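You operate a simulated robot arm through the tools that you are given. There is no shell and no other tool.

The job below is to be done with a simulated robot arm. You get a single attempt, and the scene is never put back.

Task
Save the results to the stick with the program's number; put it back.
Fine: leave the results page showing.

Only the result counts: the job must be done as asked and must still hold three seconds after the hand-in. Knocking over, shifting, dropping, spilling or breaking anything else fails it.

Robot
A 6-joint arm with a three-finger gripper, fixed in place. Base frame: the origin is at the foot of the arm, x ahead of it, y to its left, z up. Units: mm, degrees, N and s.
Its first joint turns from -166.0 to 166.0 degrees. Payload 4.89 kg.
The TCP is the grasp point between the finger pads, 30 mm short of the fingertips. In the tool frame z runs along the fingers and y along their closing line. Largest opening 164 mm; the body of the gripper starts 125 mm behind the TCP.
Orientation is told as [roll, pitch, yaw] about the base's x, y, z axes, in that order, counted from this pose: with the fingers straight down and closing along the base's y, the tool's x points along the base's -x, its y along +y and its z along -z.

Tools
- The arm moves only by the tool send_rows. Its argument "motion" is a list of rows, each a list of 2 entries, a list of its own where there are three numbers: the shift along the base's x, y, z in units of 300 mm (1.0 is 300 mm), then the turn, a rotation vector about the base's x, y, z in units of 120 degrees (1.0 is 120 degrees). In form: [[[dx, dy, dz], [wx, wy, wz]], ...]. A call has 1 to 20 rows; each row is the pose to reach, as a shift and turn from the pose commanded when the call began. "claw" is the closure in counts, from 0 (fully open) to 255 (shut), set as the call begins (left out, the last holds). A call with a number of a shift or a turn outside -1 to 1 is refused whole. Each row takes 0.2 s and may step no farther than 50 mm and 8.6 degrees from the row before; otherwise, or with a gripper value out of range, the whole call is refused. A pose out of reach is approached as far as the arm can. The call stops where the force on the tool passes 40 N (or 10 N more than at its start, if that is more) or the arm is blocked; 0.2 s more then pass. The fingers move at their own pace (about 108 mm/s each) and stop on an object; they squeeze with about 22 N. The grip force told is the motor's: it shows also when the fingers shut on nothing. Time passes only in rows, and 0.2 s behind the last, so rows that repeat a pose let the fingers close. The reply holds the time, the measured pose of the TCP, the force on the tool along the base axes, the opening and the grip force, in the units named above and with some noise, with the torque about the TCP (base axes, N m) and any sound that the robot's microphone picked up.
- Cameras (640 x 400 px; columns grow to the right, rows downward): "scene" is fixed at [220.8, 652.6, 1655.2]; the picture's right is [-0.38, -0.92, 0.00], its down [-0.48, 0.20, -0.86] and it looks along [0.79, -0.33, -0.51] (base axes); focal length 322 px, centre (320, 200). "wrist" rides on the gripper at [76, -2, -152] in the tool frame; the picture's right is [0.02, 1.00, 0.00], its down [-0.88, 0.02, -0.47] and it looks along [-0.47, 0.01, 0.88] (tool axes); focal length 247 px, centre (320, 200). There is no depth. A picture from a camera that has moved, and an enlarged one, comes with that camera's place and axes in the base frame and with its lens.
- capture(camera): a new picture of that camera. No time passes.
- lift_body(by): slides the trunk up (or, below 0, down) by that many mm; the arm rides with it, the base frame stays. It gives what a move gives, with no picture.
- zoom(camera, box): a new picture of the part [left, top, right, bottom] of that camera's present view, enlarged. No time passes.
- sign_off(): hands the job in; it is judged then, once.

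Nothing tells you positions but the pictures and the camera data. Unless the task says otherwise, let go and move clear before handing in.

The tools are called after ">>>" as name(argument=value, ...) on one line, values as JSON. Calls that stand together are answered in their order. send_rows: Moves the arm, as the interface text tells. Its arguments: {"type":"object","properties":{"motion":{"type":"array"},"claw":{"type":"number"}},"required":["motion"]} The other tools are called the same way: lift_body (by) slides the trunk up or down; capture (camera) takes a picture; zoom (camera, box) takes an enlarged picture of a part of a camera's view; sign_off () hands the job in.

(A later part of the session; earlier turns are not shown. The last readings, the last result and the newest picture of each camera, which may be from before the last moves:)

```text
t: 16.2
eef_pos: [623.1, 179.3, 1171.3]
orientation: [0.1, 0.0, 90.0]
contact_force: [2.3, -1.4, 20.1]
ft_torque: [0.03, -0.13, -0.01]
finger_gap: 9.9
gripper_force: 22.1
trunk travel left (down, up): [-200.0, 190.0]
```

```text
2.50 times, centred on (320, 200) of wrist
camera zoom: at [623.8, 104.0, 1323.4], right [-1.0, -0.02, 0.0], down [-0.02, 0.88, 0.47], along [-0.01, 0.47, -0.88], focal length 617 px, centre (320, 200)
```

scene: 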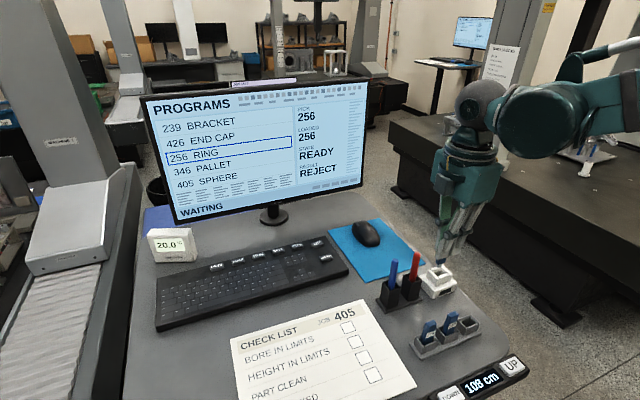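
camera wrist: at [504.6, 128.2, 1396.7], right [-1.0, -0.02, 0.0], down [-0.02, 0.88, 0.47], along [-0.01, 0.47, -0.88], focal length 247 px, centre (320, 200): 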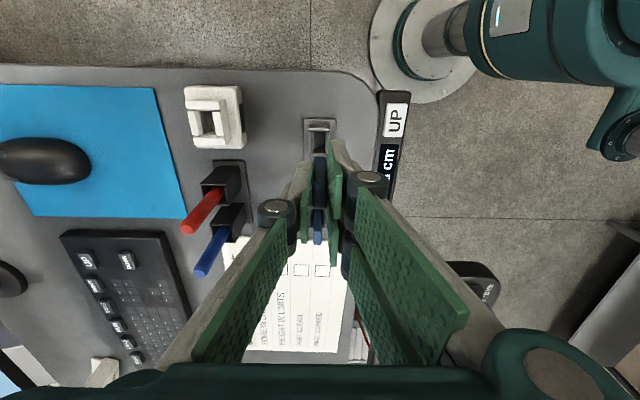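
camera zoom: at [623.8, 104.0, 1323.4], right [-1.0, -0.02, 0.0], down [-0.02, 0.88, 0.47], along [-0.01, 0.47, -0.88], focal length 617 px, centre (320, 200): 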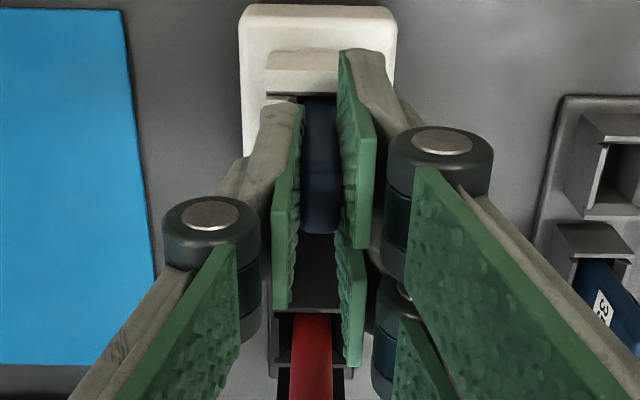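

The screen hasn't changed, but the stick seems to be standing on the port floor, which I estimate at z ≈ 1105. I'll open the fingers moderately and look.

>>> send_rows(motion=[[[0, 0, 0], [0, 0, 0]], [[0, 0, 0], [0, 0, 0]], [[0, 0, 0], [0, 0, 0]]], claw=190)

>>> zoom(camera="wrist", box=[270, 120, 370, 280])

>>> capture(camera="scene")

>>> zoom(camera="scene", box=[415, 240, 465, 300])

```text
t: 17.0
eef_pos: [624.1, 179.6, 1170.1]
orientation: [0.0, 0.0, 90.0]
contact_force: [0.6, 0.5, -0.4]
ft_torque: [0.02, -0.04, 0.0]
finger_gap: 41.9
gripper_force: 0.1
trunk travel left (down, up): [-200.0, 190.0]
```

```text
2.50 times, centred on (320, 200) of wrist
camera zoom: at [624.2, 104.2, 1322.9], right [-1.0, -0.02, 0.0], down [-0.02, 0.88, 0.47], along [-0.01, 0.47, -0.88], focal length 617 px, centre (320, 200)
```

zoom: 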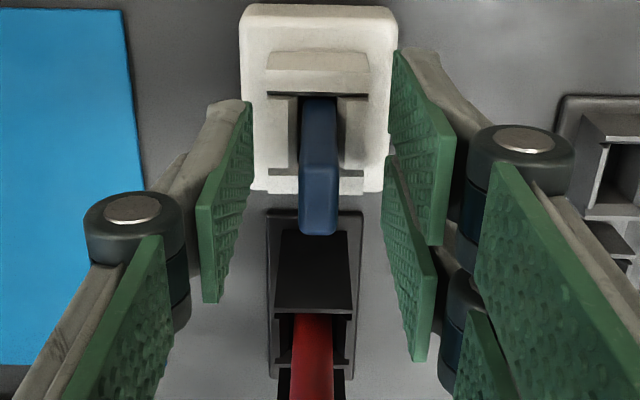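

```text
taken
```

scene: 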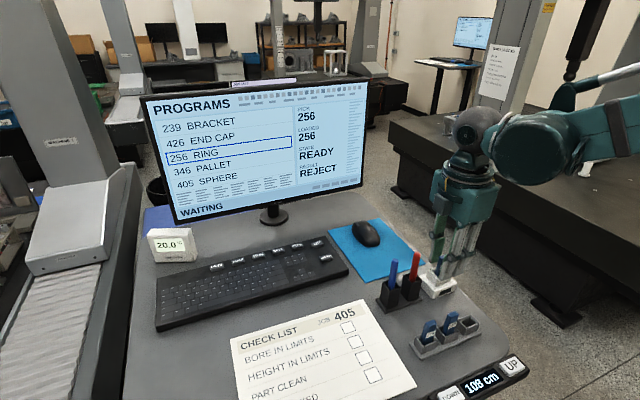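

```text
6.67 times, centred on (440, 270) of scene
camera zoom: at [220.8, 652.6, 1655.2], right [-0.38, -0.92, 0.0], down [-0.48, 0.2, -0.86], along [0.79, -0.33, -0.51], focal length 2150 px, centre (-480, -267)
```

zoom: 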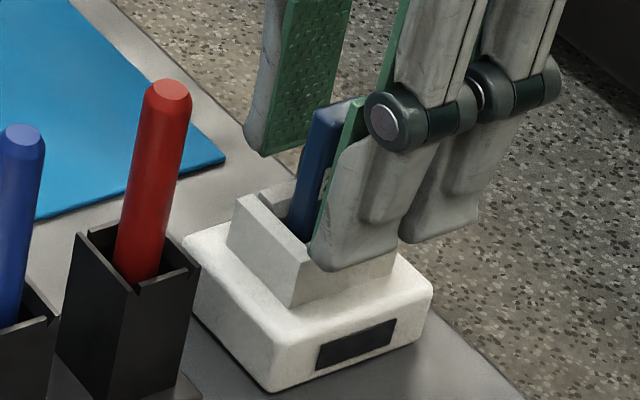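

The stick stands upright in the port and is free of the fingers. I'll raise the hand straight up and check the port and screen.

>>> send_rows(motion=[[[0, 0, 0.05], [0, 0, 0]], [[0, 0, 0.15], [0, 0, 0]], [[0, 0, 0.25], [0, 0, 0]], [[0, 0, 0.35], [0, 0, 0]], [[0, 0, 0.35], [0, 0, 0]]])

>>> zoom(camera="scene", box=[405, 230, 485, 310])

>>> zoom(camera="wrist", box=[270, 80, 370, 200])

>>> zoom(camera="scene", box=[140, 70, 380, 220])

```text
t: 18.2
eef_pos: [625.9, 180.6, 1274.3]
orientation: [0.0, -0.1, 89.9]
contact_force: [0.3, -0.6, -0.1]
ft_torque: [-0.01, -0.05, 0.02]
finger_gap: 41.6
gripper_force: 0.0
trunk travel left (down, up): [-200.0, 190.0]
```

```text
5.00 times, centred on (445, 270) of scene
camera zoom: at [220.8, 652.6, 1655.2], right [-0.38, -0.92, 0.0], down [-0.48, 0.2, -0.86], along [0.79, -0.33, -0.51], focal length 1613 px, centre (-305, -150)
```

zoom: 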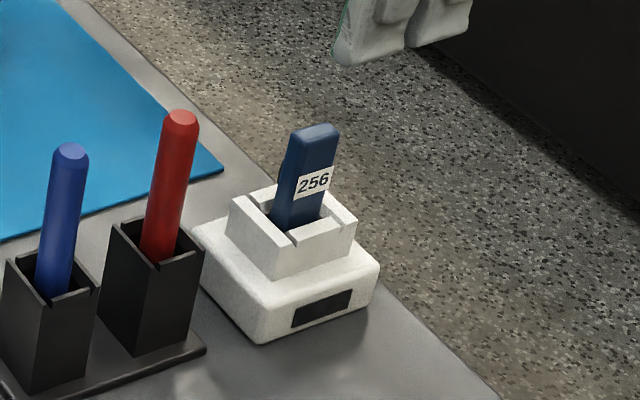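

```text
3.33 times, centred on (320, 140) of wrist
camera zoom: at [624.8, 104.9, 1426.3], right [-1.0, -0.02, 0.0], down [-0.02, 0.88, 0.47], along [-0.01, 0.47, -0.88], focal length 823 px, centre (320, 400)
```

zoom: 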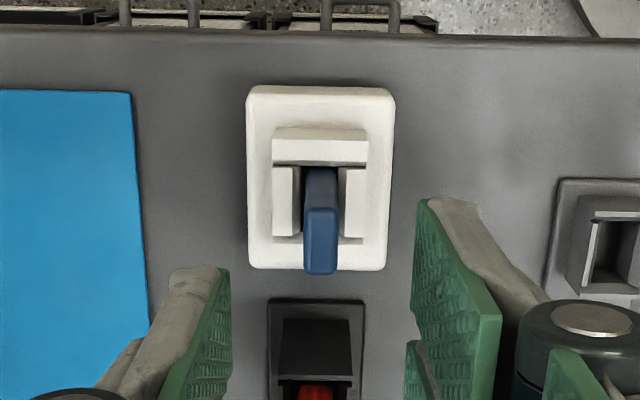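

```text
2.67 times, centred on (260, 145) of scene
camera zoom: at [220.8, 652.6, 1655.2], right [-0.38, -0.92, 0.0], down [-0.48, 0.2, -0.86], along [0.79, -0.33, -0.51], focal length 860 px, centre (480, 347)
```

zoom: 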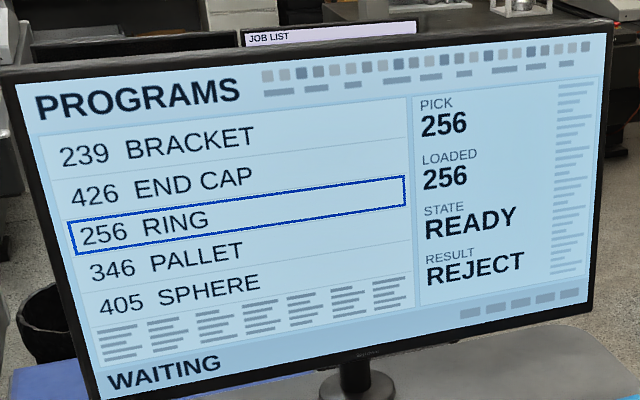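

The stick is seated in the port with its 256 label showing, and the screen is unchanged. Next come the keys along the far edge of the keyboard: PAGE near (875, 657) and SAVE near (872, 501). I'll turn back to yaw 0, rise and move over the keyboard to locate them.

>>> send_rows(motion=[[[0, 0, 0.1], [0, 0, 0]], [[0.0208, 0.0944, 0.12], [0, 0, -0.0625]], [[0.0417, 0.1889, 0.14], [0, 0, -0.125]], [[0.0625, 0.2833, 0.16], [0, 0, -0.1875]], [[0.0833, 0.3778, 0.18], [0, 0, -0.25]], [[0.1042, 0.4722, 0.18], [0, 0, -0.3125]], [[0.125, 0.5667, 0.18], [0, 0, -0.375]], [[0.1458, 0.6611, 0.18], [0, 0, -0.4375]], [[0.1667, 0.7556, 0.18], [0, 0, -0.5]], [[0.1875, 0.85, 0.18], [0, 0, -0.5625]], [[0.2083, 0.9444, 0.18], [0, 0, -0.625]], [[0.2292, 1.0, 0.18], [0, 0, -0.6875]], [[0.25, 1.0, 0.18], [0, 0, -0.75]], [[0.25, 1.0, 0.18], [0, 0, -0.75]]], claw=0)

>>> capture(camera="wrist")

>>> capture(camera="scene")

```text
t: 21.2
eef_pos: [700.3, 480.1, 1328.3]
orientation: [-0.1, 0.0, -0.2]
contact_force: [0.4, -0.3, 0.4]
ft_torque: [0.0, 0.02, 0.01]
finger_gap: 164.0
gripper_force: 0.0
trunk travel left (down, up): [-200.0, 190.0]
```

```text
taken
camera wrist: at [621.5, 479.6, 1481.0], right [-0.02, 1.0, 0.0], down [0.88, 0.02, 0.47], along [0.47, 0.01, -0.88], focal length 247 px, centre (320, 200)
```

wrist: 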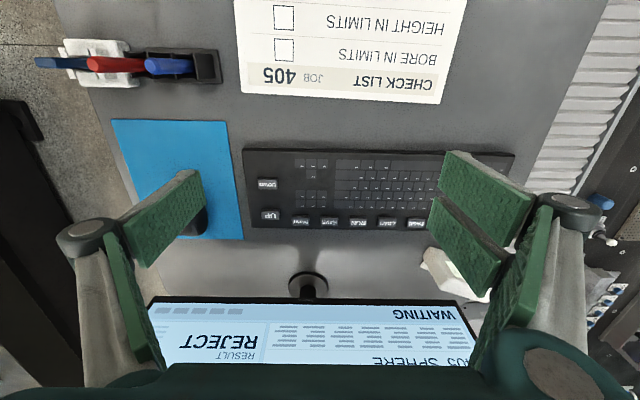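

```text
taken
```

scene: 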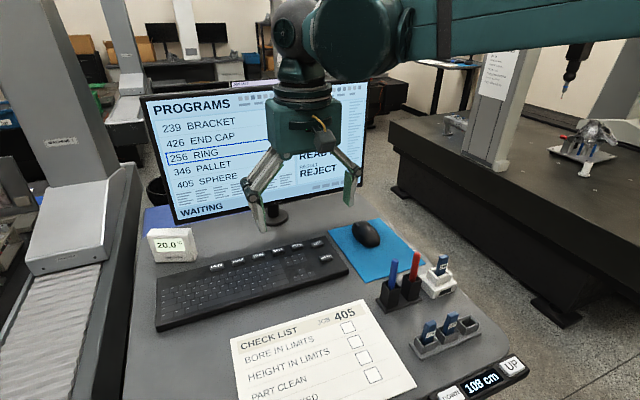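

The whole keyboard is visible from here, so I'll zoom in on the function keys for exact positions.

>>> zoom(camera="wrist", box=[240, 140, 440, 265])

>>> zoom(camera="wrist", box=[330, 190, 440, 250])

>>> zoom(camera="scene", box=[200, 230, 350, 320])

```text
3.20 times, centred on (340, 202) of wrist
camera zoom: at [621.5, 479.6, 1481.0], right [-0.02, 1.0, 0.0], down [0.88, 0.02, 0.47], along [0.47, 0.01, -0.88], focal length 790 px, centre (256, 192)
```

zoom: 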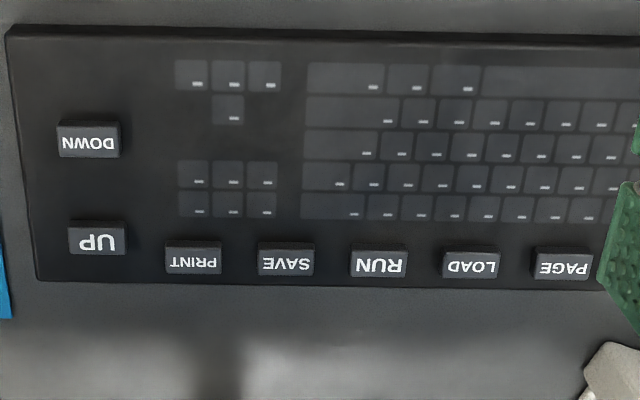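

```text
5.82 times, centred on (385, 220) of wrist
camera zoom: at [621.5, 479.6, 1481.0], right [-0.02, 1.0, 0.0], down [0.88, 0.02, 0.47], along [0.47, 0.01, -0.88], focal length 1437 px, centre (-58, 84)
```

zoom: 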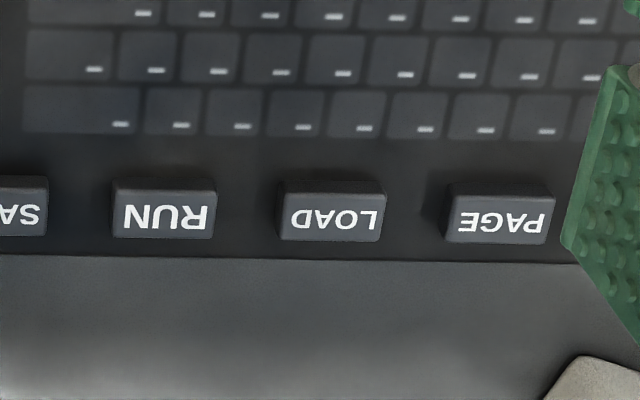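

```text
4.27 times, centred on (275, 275) of scene
camera zoom: at [220.8, 652.6, 1655.2], right [-0.38, -0.92, 0.0], down [-0.48, 0.2, -0.86], along [0.79, -0.33, -0.51], focal length 1376 px, centre (512, -120)
```

zoom: 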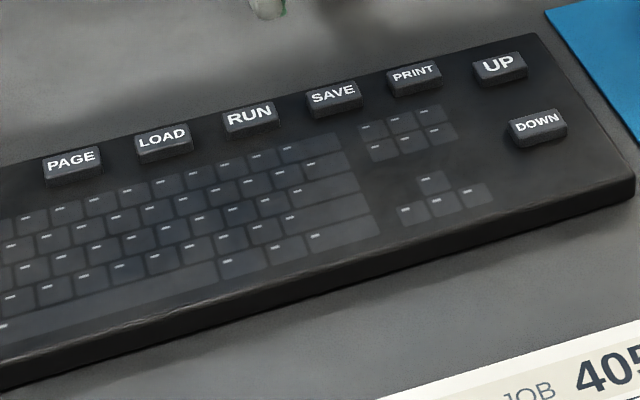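

The key tops are at about z = 1111 and x = 866, with PAGE at y ≈ 658 and SAVE at y ≈ 501. That is near or past the straight-down reach, so I'll close the fingers and turn so the single finger faces the base. Then I'll tilt the tips outward and press with that one finger.

>>> send_rows(motion=[[[0, 0, 0], [0, 0, -0.0682]], [[0, 0, 0], [0, 0, -0.1364]], [[0, 0, 0], [0, 0, -0.2045]], [[0, 0, 0], [0, 0, -0.2727]], [[0, 0, 0], [0, 0, -0.3409]], [[0, 0, 0], [0, 0, -0.4091]], [[0, 0, 0], [0, 0, -0.4773]], [[0, 0, 0], [0, 0, -0.5455]], [[0, 0, 0], [0, 0, -0.6136]], [[0, 0, 0], [0, 0, -0.6818]], [[0, 0, 0], [0, 0, -0.75]], [[0, 0, 0], [0, 0, -0.75]]], claw=255)

>>> capture(camera="scene")

```text
t: 23.8
eef_pos: [699.4, 478.2, 1329.1]
orientation: [0.0, -0.1, -90.1]
contact_force: [0.1, -0.1, -1.1]
ft_torque: [0.01, -0.01, 0.0]
finger_gap: 0.0
gripper_force: 23.0
trunk travel left (down, up): [-200.0, 190.0]
```

```text
taken
```

scene: 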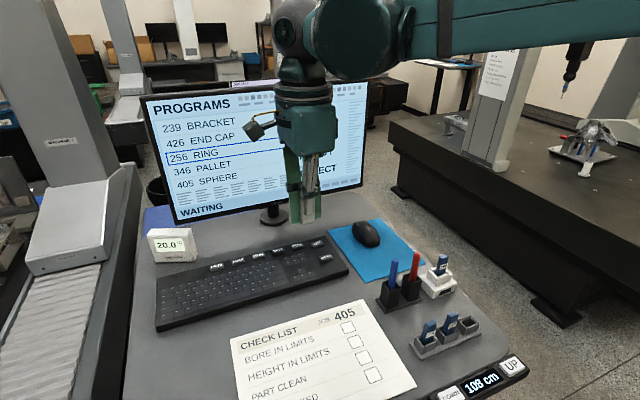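

The single finger now faces the base. I'll tilt the tool 40° outward while moving toward a point above and just short of PAGE.

>>> send_rows(motion=[[[0.0444, 0.0978, -0.02], [0, -0.0556, 0]], [[0.0889, 0.1956, -0.06], [0, -0.1111, 0]], [[0.1333, 0.2933, -0.11], [0, -0.1667, 0]], [[0.1778, 0.3911, -0.16], [0, -0.2222, 0]], [[0.2222, 0.4889, -0.21], [0, -0.2778, 0]], [[0.2667, 0.5867, -0.26], [0, -0.3333, 0]], [[0.2667, 0.5867, -0.26], [0, -0.3333, 0]]])

>>> capture(camera="wrist")

>>> capture(camera="scene")

```text
t: 25.4
eef_pos: [779.8, 656.3, 1250.1]
orientation: [40.1, 0.1, -90.1]
contact_force: [0.4, 2.4, -1.6]
ft_torque: [-0.11, -0.03, -0.11]
finger_gap: 0.2
gripper_force: 22.1
trunk travel left (down, up): [-200.0, 190.0]
```

```text
taken
camera wrist: at [679.0, 734.6, 1366.1], right [0.77, 0.02, 0.64], down [-0.29, -0.88, 0.37], along [0.57, -0.47, -0.67], focal length 247 px, centre (320, 200)
```

wrist: 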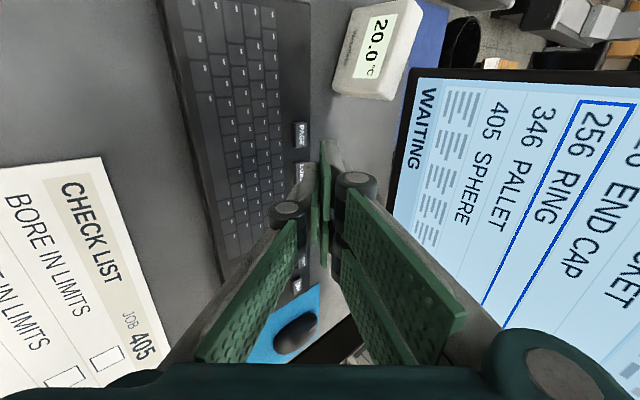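

```text
taken
```

scene: 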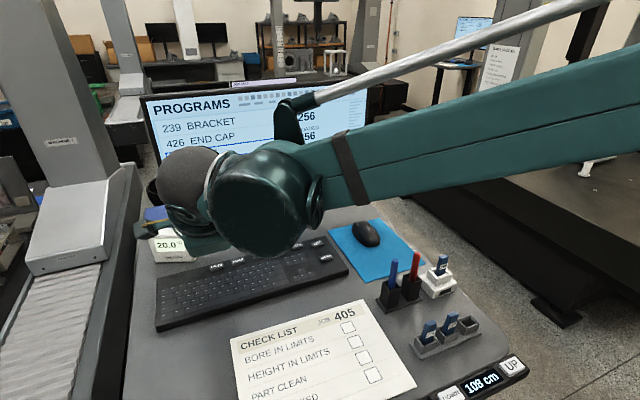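

The arm reached the tilted pose easily. I'll move to about 25 mm above PAGE and check alignment from the wrist camera.

>>> send_rows(motion=[[[0.062, 0.0025, -0.07], [0, 0, 0]], [[0.124, 0.005, -0.14], [0, 0, 0]], [[0.186, 0.0075, -0.21], [0, 0, 0]], [[0.2483, 0.01, -0.28], [0, 0, 0]], [[0.2483, 0.01, -0.2867], [0, 0, 0]], [[0.2483, 0.01, -0.2867], [0, 0, 0]]])

>>> capture(camera="wrist")

>>> zoom(camera="wrist", box=[270, 80, 370, 200])

>>> capture(camera="scene")

```text
t: 26.8
eef_pos: [853.5, 657.2, 1165.1]
orientation: [40.0, -0.1, -89.9]
contact_force: [0.5, 0.3, -1.0]
ft_torque: [-0.01, -0.01, -0.01]
finger_gap: 0.0
gripper_force: 21.9
trunk travel left (down, up): [-200.0, 190.0]
```

```text
taken
camera wrist: at [753.5, 735.3, 1280.4], right [0.77, 0.02, 0.64], down [-0.29, -0.88, 0.37], along [0.57, -0.47, -0.67], focal length 247 px, centre (320, 200)
```

wrist: 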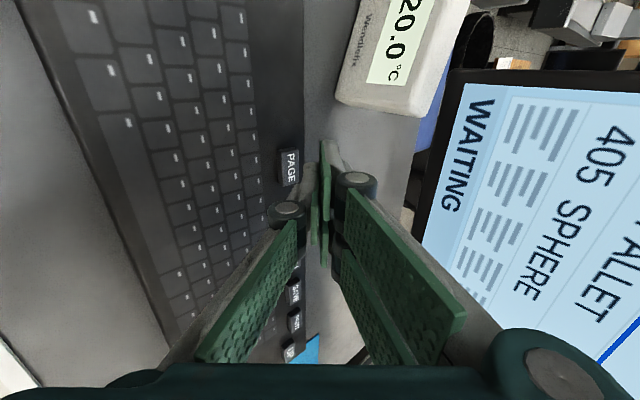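

```text
3.33 times, centred on (320, 140) of wrist
camera zoom: at [753.5, 735.3, 1280.4], right [0.77, 0.02, 0.64], down [-0.29, -0.88, 0.37], along [0.57, -0.47, -0.67], focal length 823 px, centre (320, 400)
```

zoom: 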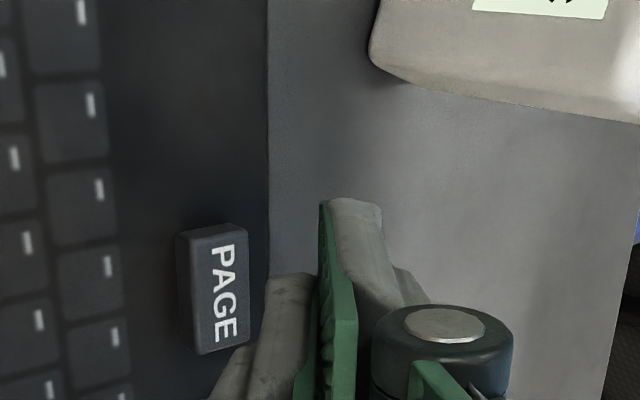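

```text
taken
```

scene: 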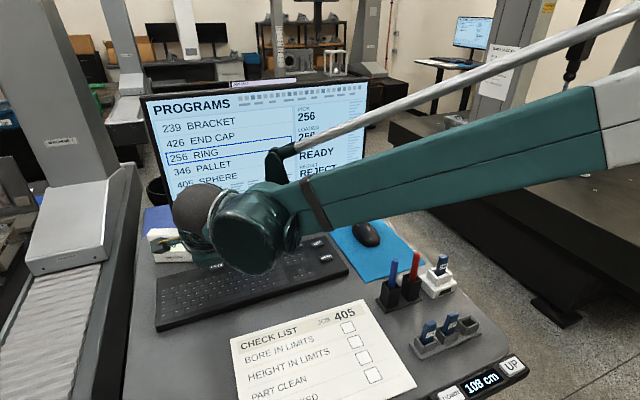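

PAGE appears at about (864, 660), matching where the tip will land. I'll lower gently onto it in fine steps.

>>> send_rows(motion=[[[0, 0, -0.04], [0, 0, 0]], [[0, 0, -0.06], [0, 0, 0]], [[0, 0, -0.07], [0, 0, 0]], [[0, 0, -0.0767], [0, 0, 0]], [[0, 0, -0.0817], [0, 0, 0]], [[0, 0, -0.0867], [0, 0, 0]]])

>>> zoom(camera="wrist", box=[270, 80, 370, 200])

```text
t: 28.2
eef_pos: [853.8, 657.0, 1137.9]
orientation: [40.0, 0.0, -90.0]
contact_force: [-0.5, 0.3, 0.3]
ft_torque: [0.06, -0.05, 0.04]
finger_gap: 0.0
gripper_force: 22.0
trunk travel left (down, up): [-200.0, 190.0]
```

```text
3.33 times, centred on (320, 140) of wrist
camera zoom: at [753.0, 735.7, 1253.9], right [0.77, 0.02, 0.64], down [-0.29, -0.88, 0.37], along [0.57, -0.47, -0.67], focal length 823 px, centre (320, 400)
```

zoom: 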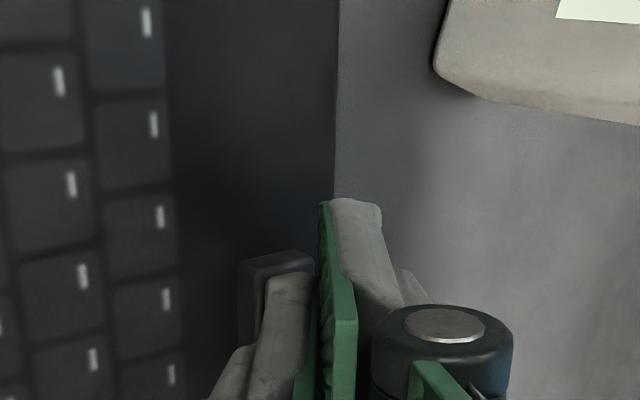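

There's no contact yet, and the finger is right over the PAGE key. I'll continue down in about 1 mm steps.

>>> send_rows(motion=[[[0, 0, -0.004], [0, 0, 0]], [[0, 0, -0.008], [0, 0, 0]], [[0, 0, -0.012], [0, 0, 0]], [[0, 0, -0.016], [0, 0, 0]]])

```text
t: 29.2
eef_pos: [853.9, 657.6, 1134.4]
orientation: [40.0, -0.1, -90.0]
contact_force: [-0.5, 0.6, 1.1]
ft_torque: [-0.04, 0.02, 0.01]
finger_gap: 0.0
gripper_force: 21.9
trunk travel left (down, up): [-200.0, 190.0]
```

>>> send_rows(motion=[[[0, 0, -0.004], [0, 0, 0]], [[0, 0, -0.008], [0, 0, 0]], [[0, 0, -0.012], [0, 0, 0]], [[0, 0, -0.012], [0, 0, 0]]])

>>> capture(camera="scene")

>>> zoom(camera="wrist", box=[270, 80, 370, 200])

```text
t: 30.2
eef_pos: [854.0, 657.6, 1132.1]
orientation: [40.0, -0.1, -90.0]
contact_force: [-0.9, 1.2, 3.2]
ft_torque: [0.0, -0.01, -0.02]
finger_gap: 0.0
gripper_force: 21.9
trunk travel left (down, up): [-200.0, 190.0]
heard: click
```

```text
taken
```

scene: 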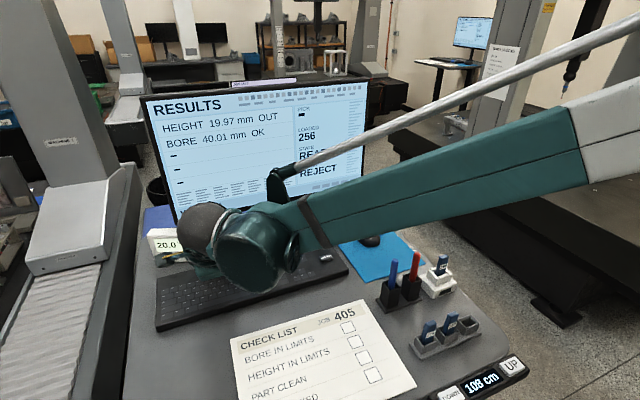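

```text
3.33 times, centred on (320, 140) of wrist
camera zoom: at [753.1, 735.8, 1247.4], right [0.77, 0.02, 0.64], down [-0.29, -0.88, 0.37], along [0.57, -0.47, -0.67], focal length 823 px, centre (320, 400)
```

zoom: 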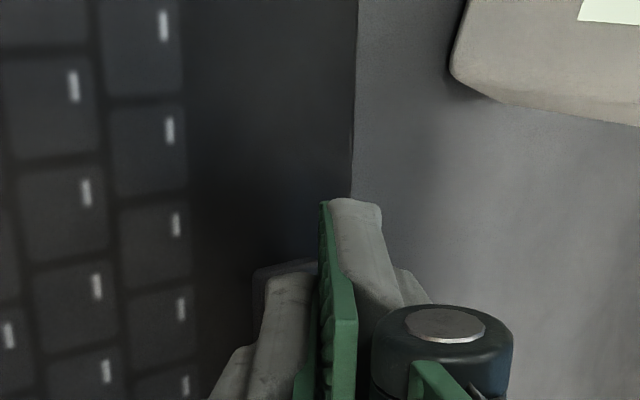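

I heard a click, and the screen now shows RESULTS (HEIGHT 19.97 OUT, BORE 40.01 OK). I'll lift off and move along the row to above SAVE.

>>> send_rows(motion=[[[0, 0, 0.06], [0, 0, 0]], [[0, 0, 0.13], [0, 0, 0]], [[0, -0.12, 0.13], [0, 0, 0]], [[0, -0.26, 0.13], [0, 0, 0]], [[0, -0.4, 0.13], [0, 0, 0]], [[0, -0.5233, 0.13], [0, 0, 0]], [[0, -0.5233, 0.13], [0, 0, 0]]])

>>> capture(camera="scene")

>>> zoom(camera="wrist", box=[250, 60, 390, 200])

```text
t: 31.8
eef_pos: [854.5, 501.0, 1172.1]
orientation: [40.0, 0.0, -90.1]
contact_force: [-0.4, 0.5, 0.4]
ft_torque: [0.11, 0.0, 0.08]
finger_gap: 0.0
gripper_force: 22.0
trunk travel left (down, up): [-200.0, 190.0]
```

```text
taken
```

scene: 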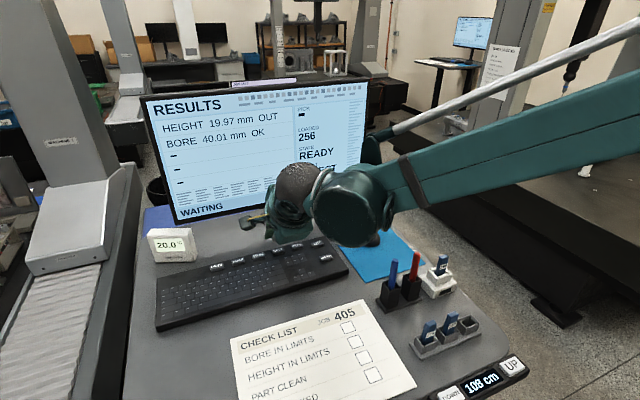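

```text
2.86 times, centred on (320, 130) of wrist
camera zoom: at [753.3, 578.6, 1288.1], right [0.77, 0.02, 0.64], down [-0.29, -0.88, 0.37], along [0.57, -0.47, -0.67], focal length 706 px, centre (320, 400)
```

zoom: 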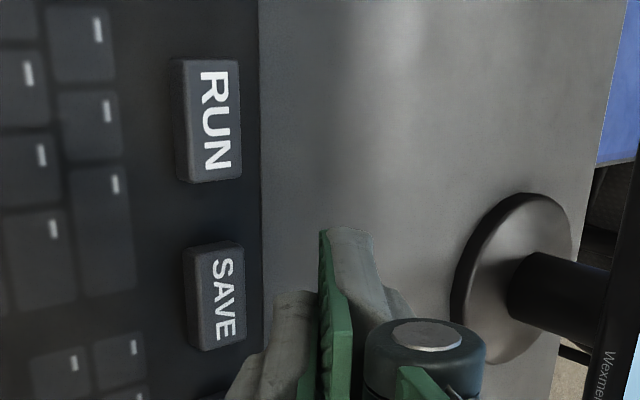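

SAVE is directly under the fingertip, in the same relation as PAGE was. I'll press it the same way, with fine steps near contact.

>>> send_rows(motion=[[[0, 0, -0.05], [0, 0, 0]], [[0, 0, -0.09], [0, 0, 0]], [[0, 0, -0.11], [0, 0, 0]], [[0, 0, -0.116], [0, 0, 0]], [[0, 0, -0.12], [0, 0, 0]], [[0, 0, -0.124], [0, 0, 0]], [[0, 0, -0.128], [0, 0, 0]], [[0, 0, -0.13], [0, 0, 0]], [[0, 0, -0.13], [0, 0, 0]]])

>>> capture(camera="scene")

```text
t: 33.8
eef_pos: [853.5, 500.6, 1132.2]
orientation: [40.0, 0.0, -90.0]
contact_force: [0.8, -0.5, 4.2]
ft_torque: [-0.02, -0.07, 0.01]
finger_gap: 0.1
gripper_force: 22.1
trunk travel left (down, up): [-200.0, 190.0]
heard: click
```

```text
taken
```

scene: 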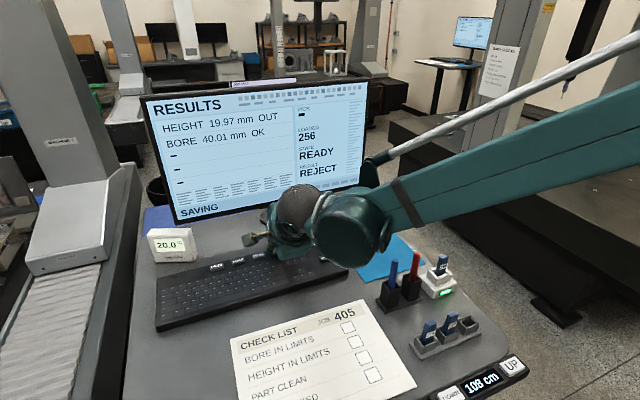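

The status line now reads SAVING and the port light is green. I'll lift off the key and wait for the save to finish before touching the stick.

>>> send_rows(motion=[[[0, 0, 0.06], [0, 0, 0]], [[0, 0, 0.15], [0, 0, 0]], [[0, 0, 0.25], [0, 0, 0]], [[-0.1, 0, 0.35], [0, 0, 0]], [[-0.2, 0, 0.45], [0, 0, 0]], [[-0.2, 0, 0.45], [0, 0, 0]], [[-0.2, 0, 0.45], [0, 0, 0]]])

>>> capture(camera="scene")

>>> zoom(camera="scene", box=[140, 70, 380, 220])

>>> zoom(camera="scene", box=[405, 230, 485, 310])

```text
t: 35.4
eef_pos: [793.9, 500.7, 1265.6]
orientation: [40.0, 0.0, -90.0]
contact_force: [-0.4, -0.7, 1.0]
ft_torque: [0.03, -0.05, 0.02]
finger_gap: 0.0
gripper_force: 21.8
trunk travel left (down, up): [-200.0, 190.0]
```

```text
taken
```

scene: 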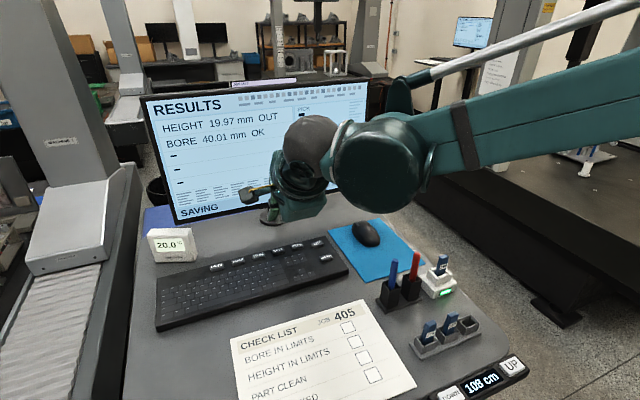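

```text
2.67 times, centred on (260, 145) of scene
camera zoom: at [220.8, 652.6, 1655.2], right [-0.38, -0.92, 0.0], down [-0.48, 0.2, -0.86], along [0.79, -0.33, -0.51], focal length 860 px, centre (480, 347)
```

zoom: 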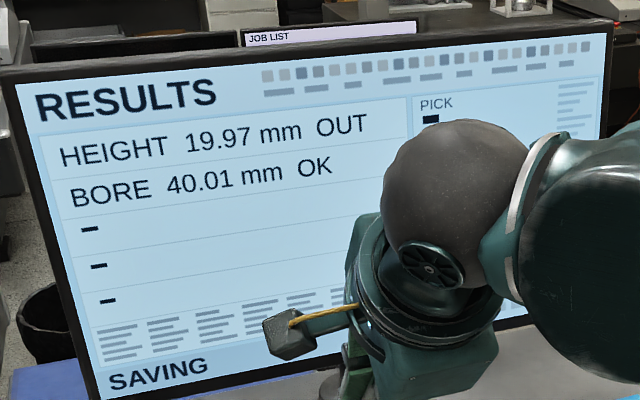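

```text
5.00 times, centred on (445, 270) of scene
camera zoom: at [220.8, 652.6, 1655.2], right [-0.38, -0.92, 0.0], down [-0.48, 0.2, -0.86], along [0.79, -0.33, -0.51], focal length 1613 px, centre (-305, -150)
```

zoom: 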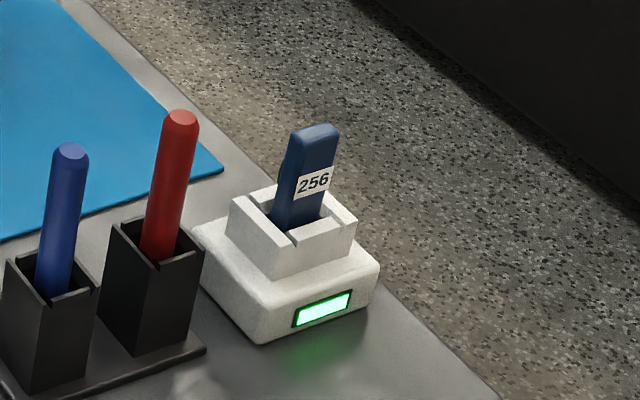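

It's still saving, so I'll use the time to straighten the tool and move back to a safe height over the keyboard.

>>> send_rows(motion=[[[-0.05, -0.01, 0.04], [0, 0.0556, 0]], [[-0.1, -0.02, 0.08], [0, 0.1111, 0]], [[-0.16, -0.035, 0.12], [0, 0.1667, 0]], [[-0.21, -0.05, 0.16], [0, 0.2222, 0]], [[-0.27, -0.06, 0.19], [0, 0.2778, 0]], [[-0.3145, -0.07, 0.2113], [0, 0.3333, 0]], [[-0.3145, -0.07, 0.2113], [0, 0.3333, 0]]])

>>> send_rows(motion=[[[0, 0, 0], [0, 0, 0.0682]], [[0, 0, 0], [0, 0, 0.1364]], [[0, 0, 0], [0, 0, 0.2045]], [[0, 0, 0], [0, 0, 0.2727]], [[0, 0, 0], [0, 0, 0.3409]], [[0, 0, 0], [0, 0, 0.4091]], [[0, 0, 0], [0, 0, 0.4773]], [[0, 0, 0], [0, 0, 0.5455]], [[0, 0, 0], [0, 0, 0.6136]], [[0, 0, 0], [0, 0, 0.6818]], [[0, 0, 0], [0, 0, 0.75]], [[0, 0, 0], [0, 0, 0.75]]], claw=190)

>>> zoom(camera="scene", box=[140, 70, 380, 220])

>>> capture(camera="scene")

```text
t: 37.0
eef_pos: [698.8, 480.1, 1328.9]
orientation: [-0.1, 0.0, -90.0]
contact_force: [0.1, 0.4, -0.2]
ft_torque: [-0.02, 0.05, -0.04]
finger_gap: 0.0
gripper_force: 22.0
trunk travel left (down, up): [-200.0, 190.0]
```

```text
t: 39.6
eef_pos: [698.6, 480.1, 1329.3]
orientation: [0.0, 0.1, 0.0]
contact_force: [-0.1, 0.2, 0.5]
ft_torque: [-0.01, 0.03, -0.01]
finger_gap: 41.8
gripper_force: 0.0
trunk travel left (down, up): [-200.0, 190.0]
```

```text
2.67 times, centred on (260, 145) of scene
camera zoom: at [220.8, 652.6, 1655.2], right [-0.38, -0.92, 0.0], down [-0.48, 0.2, -0.86], along [0.79, -0.33, -0.51], focal length 860 px, centre (480, 347)
```

zoom: 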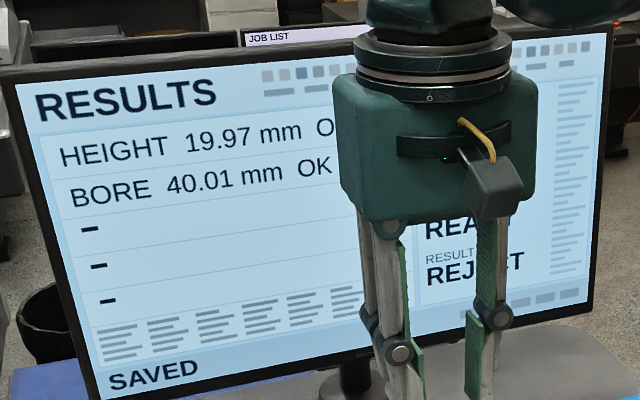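

```text
taken
```

scene: 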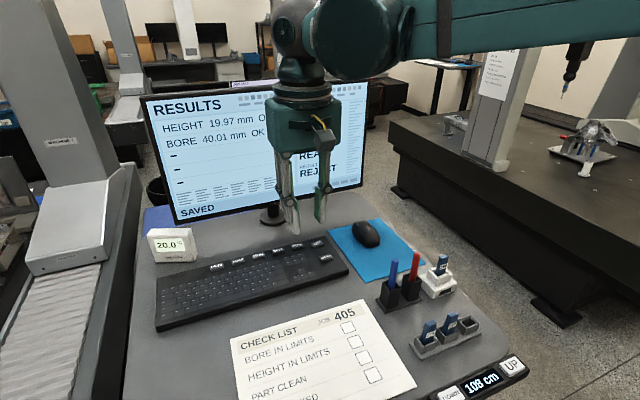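

The screen shows SAVED. I'll rotate back to the original grasp yaw and return above the port.

>>> send_rows(motion=[[[-0.0193, -0.0769, 0], [0, 0, 0.0577]], [[-0.0385, -0.1538, 0], [0, 0, 0.1154]], [[-0.0578, -0.2308, 0], [0, 0, 0.1731]], [[-0.0771, -0.3077, 0], [0, 0, 0.2308]], [[-0.0963, -0.3846, 0], [0, 0, 0.2885]], [[-0.1156, -0.4615, 0], [0, 0, 0.3462]], [[-0.1349, -0.5385, 0], [0, 0, 0.4038]], [[-0.1541, -0.6154, 0], [0, 0, 0.4615]], [[-0.1734, -0.6923, 0], [0, 0, 0.5192]], [[-0.1927, -0.7692, 0], [0, 0, 0.5769]], [[-0.212, -0.8462, 0], [0, 0, 0.6346]], [[-0.2312, -0.9231, 0], [0, 0, 0.6923]], [[-0.2505, -1.0, 0], [0, 0, 0.75]], [[-0.2505, -1.0, -0.1], [0, 0, 0.75]], [[-0.2505, -1.0, -0.18], [0, 0, 0.75]], [[-0.2505, -1.0, -0.18], [0, 0, 0.75]]], claw=175)

>>> zoom(camera="wrist", box=[270, 80, 370, 200])

>>> capture(camera="scene")

>>> zoom(camera="scene", box=[405, 230, 485, 310])

```text
t: 43.0
eef_pos: [624.8, 180.7, 1275.8]
orientation: [0.1, 0.0, 90.0]
contact_force: [1.4, 0.1, 0.1]
ft_torque: [-0.02, 0.09, 0.03]
finger_gap: 51.6
gripper_force: 0.0
trunk travel left (down, up): [-200.0, 190.0]
```

```text
3.33 times, centred on (320, 140) of wrist
camera zoom: at [625.2, 105.7, 1428.8], right [-1.0, -0.02, 0.0], down [-0.02, 0.88, 0.47], along [-0.01, 0.47, -0.88], focal length 823 px, centre (320, 400)
```

zoom: 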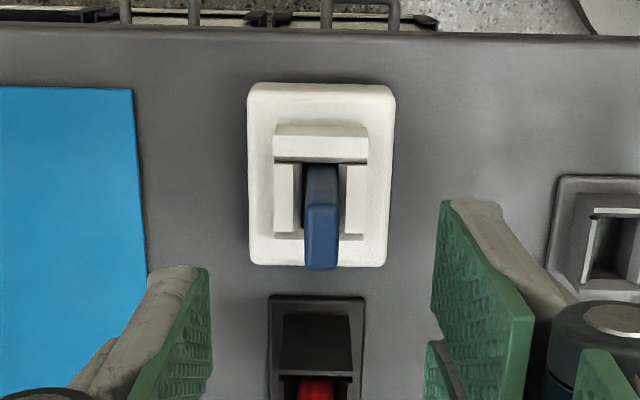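

```text
taken
```

scene: 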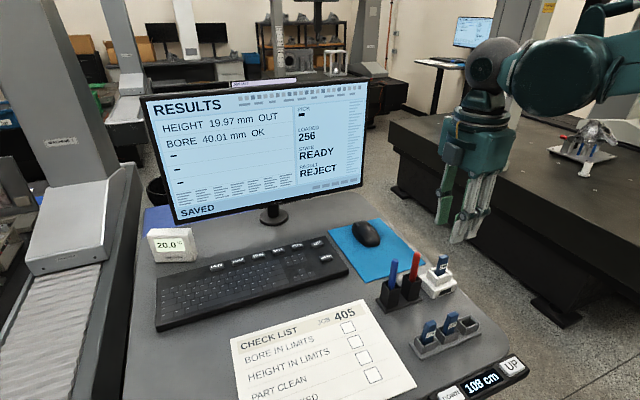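

```text
5.00 times, centred on (445, 270) of scene
camera zoom: at [220.8, 652.6, 1655.2], right [-0.38, -0.92, 0.0], down [-0.48, 0.2, -0.86], along [0.79, -0.33, -0.51], focal length 1613 px, centre (-305, -150)
```

zoom: 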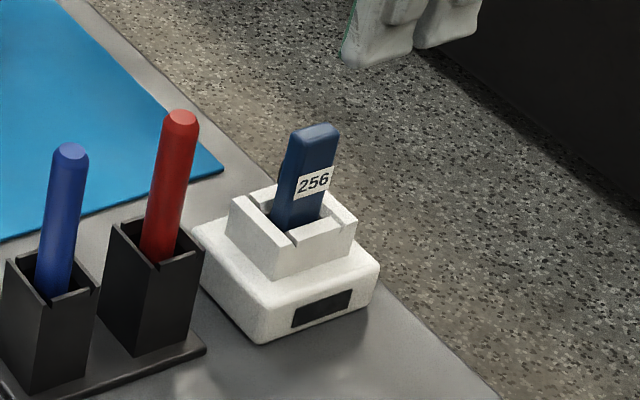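

The save is complete and the port light is off. I'll descend to grip the stick at the same point along its length as before, with the TCP near z = 1175.

>>> send_rows(motion=[[[0, 0.0033, -0.1], [0, 0, 0]], [[0, 0.0033, -0.2], [0, 0, 0]], [[0, 0.0033, -0.28], [0, 0, 0]], [[0, 0.0033, -0.3367], [0, 0, 0]], [[0, 0.0033, -0.3367], [0, 0, 0]]])

>>> zoom(camera="wrist", box=[270, 100, 370, 260])

>>> zoom(camera="scene", box=[415, 240, 465, 300])

```text
t: 44.2
eef_pos: [623.9, 180.5, 1173.2]
orientation: [-0.1, 0.0, 90.0]
contact_force: [0.1, -0.3, 0.5]
ft_torque: [0.0, 0.03, -0.05]
finger_gap: 51.4
gripper_force: 0.0
trunk travel left (down, up): [-200.0, 190.0]
```

```text
2.50 times, centred on (320, 180) of wrist
camera zoom: at [623.8, 105.7, 1326.4], right [-1.0, -0.02, 0.0], down [-0.02, 0.88, 0.47], along [-0.01, 0.47, -0.88], focal length 617 px, centre (320, 250)
```

zoom: 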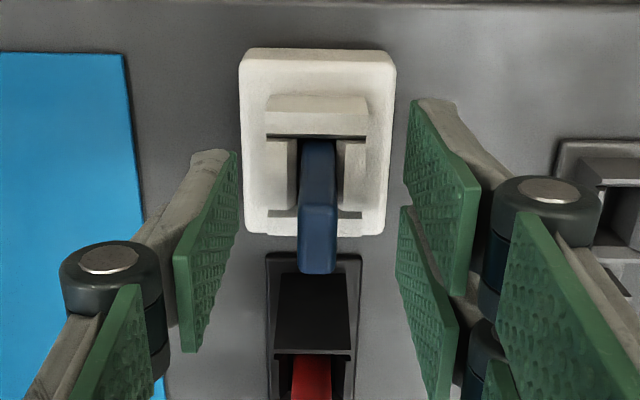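

```text
6.67 times, centred on (440, 270) of scene
camera zoom: at [220.8, 652.6, 1655.2], right [-0.38, -0.92, 0.0], down [-0.48, 0.2, -0.86], along [0.79, -0.33, -0.51], focal length 2150 px, centre (-480, -267)
```

zoom: 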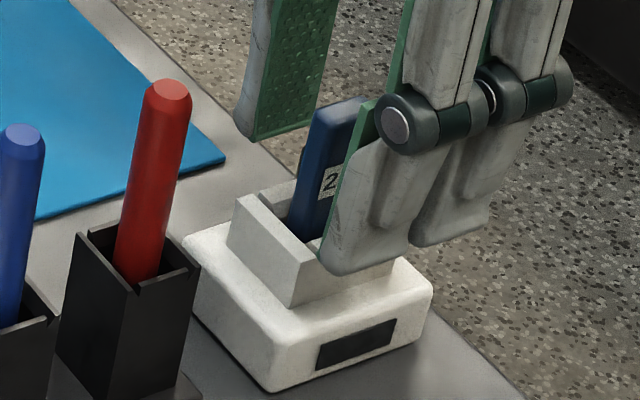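

The stick is centred between the fingers at about the same height as the first grasp. I'll close and lift straight up.

>>> send_rows(motion=[[[0, 0, 0], [0, 0, 0]], [[0, 0, 0], [0, 0, 0]], [[0, 0, 0], [0, 0, 0]], [[0, 0, 0], [0, 0, 0]]], claw=255)

>>> send_rows(motion=[[[0, 0, 0.03], [0, 0, 0]], [[0, 0, 0.07], [0, 0, 0]], [[0, 0, 0.12], [0, 0, 0]], [[0, 0, 0.2], [0, 0, 0]], [[0, 0, 0.25], [0, 0, 0]], [[0, 0, 0.25], [0, 0, 0]]])

>>> zoom(camera="wrist", box=[270, 100, 370, 260])

>>> zoom(camera="scene", box=[405, 220, 485, 310])

```text
t: 45.2
eef_pos: [623.6, 180.1, 1173.9]
orientation: [0.0, -0.1, 90.1]
contact_force: [0.3, 0.3, 0.1]
ft_torque: [0.0, -0.03, 0.01]
finger_gap: 9.7
gripper_force: 21.9
trunk travel left (down, up): [-200.0, 190.0]
```

```text
t: 46.6
eef_pos: [624.0, 181.0, 1249.6]
orientation: [-0.1, 0.0, 90.0]
contact_force: [0.1, 0.5, 0.3]
ft_torque: [0.02, -0.04, -0.02]
finger_gap: 9.5
gripper_force: 22.2
trunk travel left (down, up): [-200.0, 190.0]
```

```text
2.50 times, centred on (320, 180) of wrist
camera zoom: at [623.8, 106.6, 1401.5], right [-1.0, -0.02, 0.0], down [-0.02, 0.88, 0.47], along [-0.01, 0.47, -0.88], focal length 617 px, centre (320, 250)
```

zoom: 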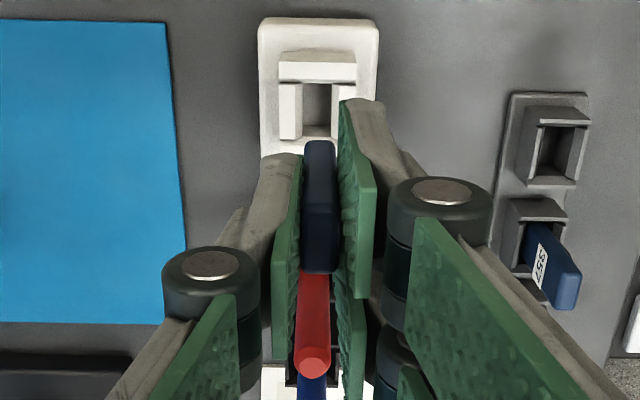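

```text
4.44 times, centred on (445, 265) of scene
camera zoom: at [220.8, 652.6, 1655.2], right [-0.38, -0.92, 0.0], down [-0.48, 0.2, -0.86], along [0.79, -0.33, -0.51], focal length 1434 px, centre (-236, -89)
```

zoom: 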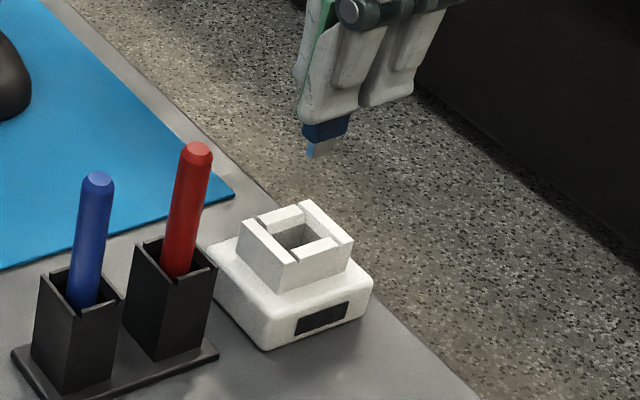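

The stick sits in the hand exactly as after the first pick, with the same image rows and columns. So returning to the original pick pose (504, 203) should line it up with its bin. I'll move there and stop just above the bin to check.

>>> send_rows(motion=[[[-0.08, 0.0146, 0], [0, 0, 0]], [[-0.18, 0.0328, 0], [0, 0, 0]], [[-0.28, 0.051, 0], [0, 0, 0]], [[-0.36, 0.0655, 0], [0, 0, 0]], [[-0.4028, 0.0733, 0], [0, 0, 0]], [[-0.4028, 0.0733, -0.08], [0, 0, 0]], [[-0.4028, 0.0733, -0.16], [0, 0, 0]], [[-0.4028, 0.0733, -0.18], [0, 0, 0]], [[-0.4028, 0.0733, -0.18], [0, 0, 0]]])

>>> zoom(camera="wrist", box=[280, 90, 360, 230])

>>> zoom(camera="scene", box=[410, 280, 490, 350])

```text
t: 48.6
eef_pos: [503.4, 203.3, 1196.0]
orientation: [0.1, 0.0, 90.0]
contact_force: [0.4, -0.7, 0.3]
ft_torque: [-0.05, 0.02, 0.02]
finger_gap: 9.9
gripper_force: 21.8
trunk travel left (down, up): [-200.0, 190.0]
```

```text
2.86 times, centred on (320, 160) of wrist
camera zoom: at [504.2, 128.5, 1348.3], right [-1.0, -0.02, 0.0], down [-0.02, 0.88, 0.47], along [-0.01, 0.47, -0.88], focal length 706 px, centre (320, 314)
```

zoom: 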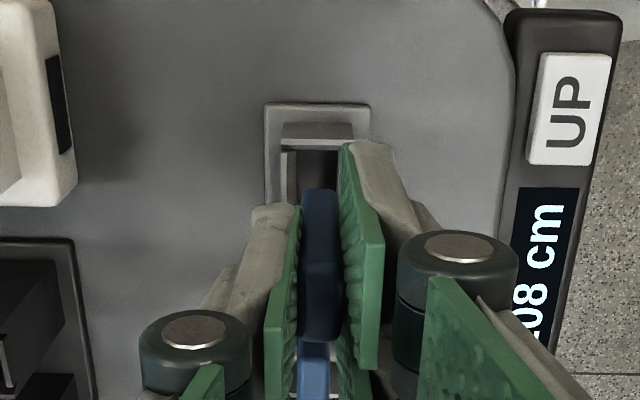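

```text
5.71 times, centred on (450, 315) of scene
camera zoom: at [220.8, 652.6, 1655.2], right [-0.38, -0.92, 0.0], down [-0.48, 0.2, -0.86], along [0.79, -0.33, -0.51], focal length 1843 px, centre (-423, -457)
```

zoom: 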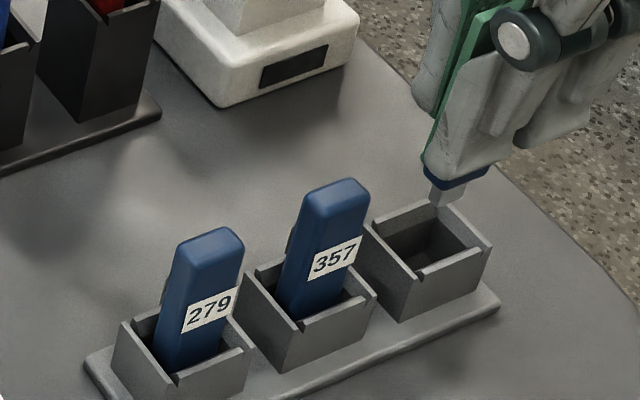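

The plug is lined up above the empty bin. I'll lower slowly, watching the forces.

>>> send_rows(motion=[[[0, 0, -0.02], [0, 0, 0]], [[0, 0, -0.04], [0, 0, 0]], [[0, 0, -0.06], [0, 0, 0]], [[0, 0, -0.08], [0, 0, 0]], [[0, 0, -0.08], [0, 0, 0]]])

>>> zoom(camera="scene", box=[410, 280, 490, 350])

```text
t: 49.8
eef_pos: [503.8, 202.9, 1171.6]
orientation: [0.0, 0.0, 89.9]
contact_force: [0.3, -1.1, 0.1]
ft_torque: [0.01, 0.0, -0.02]
finger_gap: 9.8
gripper_force: 21.9
trunk travel left (down, up): [-200.0, 190.0]
```

```text
5.71 times, centred on (450, 315) of scene
camera zoom: at [220.8, 652.6, 1655.2], right [-0.38, -0.92, 0.0], down [-0.48, 0.2, -0.86], along [0.79, -0.33, -0.51], focal length 1843 px, centre (-423, -457)
```

zoom: 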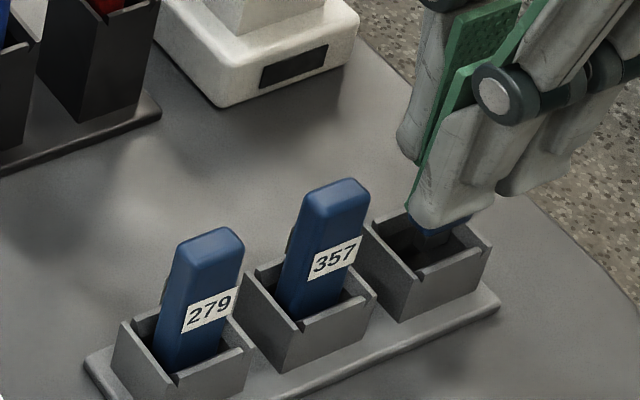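

The plug is inside the bin with no contact. I'll go on down to the original height in small steps.

>>> send_rows(motion=[[[0, 0, -0.013], [0, 0, 0]], [[0, 0, -0.026], [0, 0, 0]], [[0, 0, -0.036], [0, 0, 0]], [[0, 0, -0.045], [0, 0, 0]], [[0, 0, -0.05], [0, 0, 0]], [[0, 0, -0.05], [0, 0, 0]]])

>>> zoom(camera="scene", box=[410, 280, 490, 350])

>>> zoom(camera="wrist", box=[280, 90, 360, 230])

```text
t: 51.2
eef_pos: [503.7, 203.5, 1155.7]
orientation: [0.0, 0.0, 90.0]
contact_force: [0.5, 0.4, -1.0]
ft_torque: [-0.03, 0.0, -0.01]
finger_gap: 9.9
gripper_force: 22.2
trunk travel left (down, up): [-200.0, 190.0]
```

```text
5.71 times, centred on (450, 315) of scene
camera zoom: at [220.8, 652.6, 1655.2], right [-0.38, -0.92, 0.0], down [-0.48, 0.2, -0.86], along [0.79, -0.33, -0.51], focal length 1843 px, centre (-423, -457)
```

zoom: 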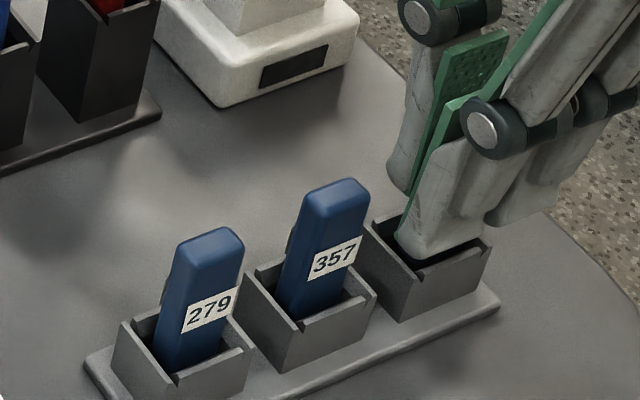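

```text
2.86 times, centred on (320, 160) of wrist
camera zoom: at [504.2, 127.9, 1308.9], right [-1.0, -0.02, 0.0], down [-0.02, 0.88, 0.47], along [-0.01, 0.47, -0.88], focal length 706 px, centre (320, 314)
```

zoom: 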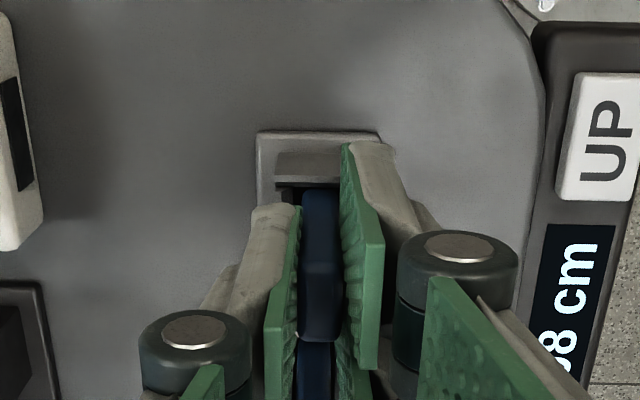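

The stick is now about 2 mm above its original rest height. I'll lower that last bit and see whether it touches the floor.

>>> send_rows(motion=[[[0, 0, -0.0033], [0, 0, 0]], [[0, 0, -0.0067], [0, 0, 0]], [[0, 0, -0.0067], [0, 0, 0]]])

```text
t: 52.0
eef_pos: [503.9, 203.5, 1155.2]
orientation: [0.0, 0.0, 90.0]
contact_force: [0.8, 0.4, 0.3]
ft_torque: [0.01, 0.05, 0.05]
finger_gap: 9.9
gripper_force: 21.8
trunk travel left (down, up): [-200.0, 190.0]
```

>>> send_rows(motion=[[[0, 0, -0.0033], [0, 0, 0]], [[0, 0, -0.0057], [0, 0, 0]], [[0, 0, -0.0057], [0, 0, 0]]])

```text
t: 52.8
eef_pos: [502.9, 203.9, 1153.4]
orientation: [0.1, -0.1, 90.0]
contact_force: [0.5, -0.2, 0.5]
ft_torque: [0.02, 0.03, 0.01]
finger_gap: 9.8
gripper_force: 22.0
trunk travel left (down, up): [-200.0, 190.0]
```

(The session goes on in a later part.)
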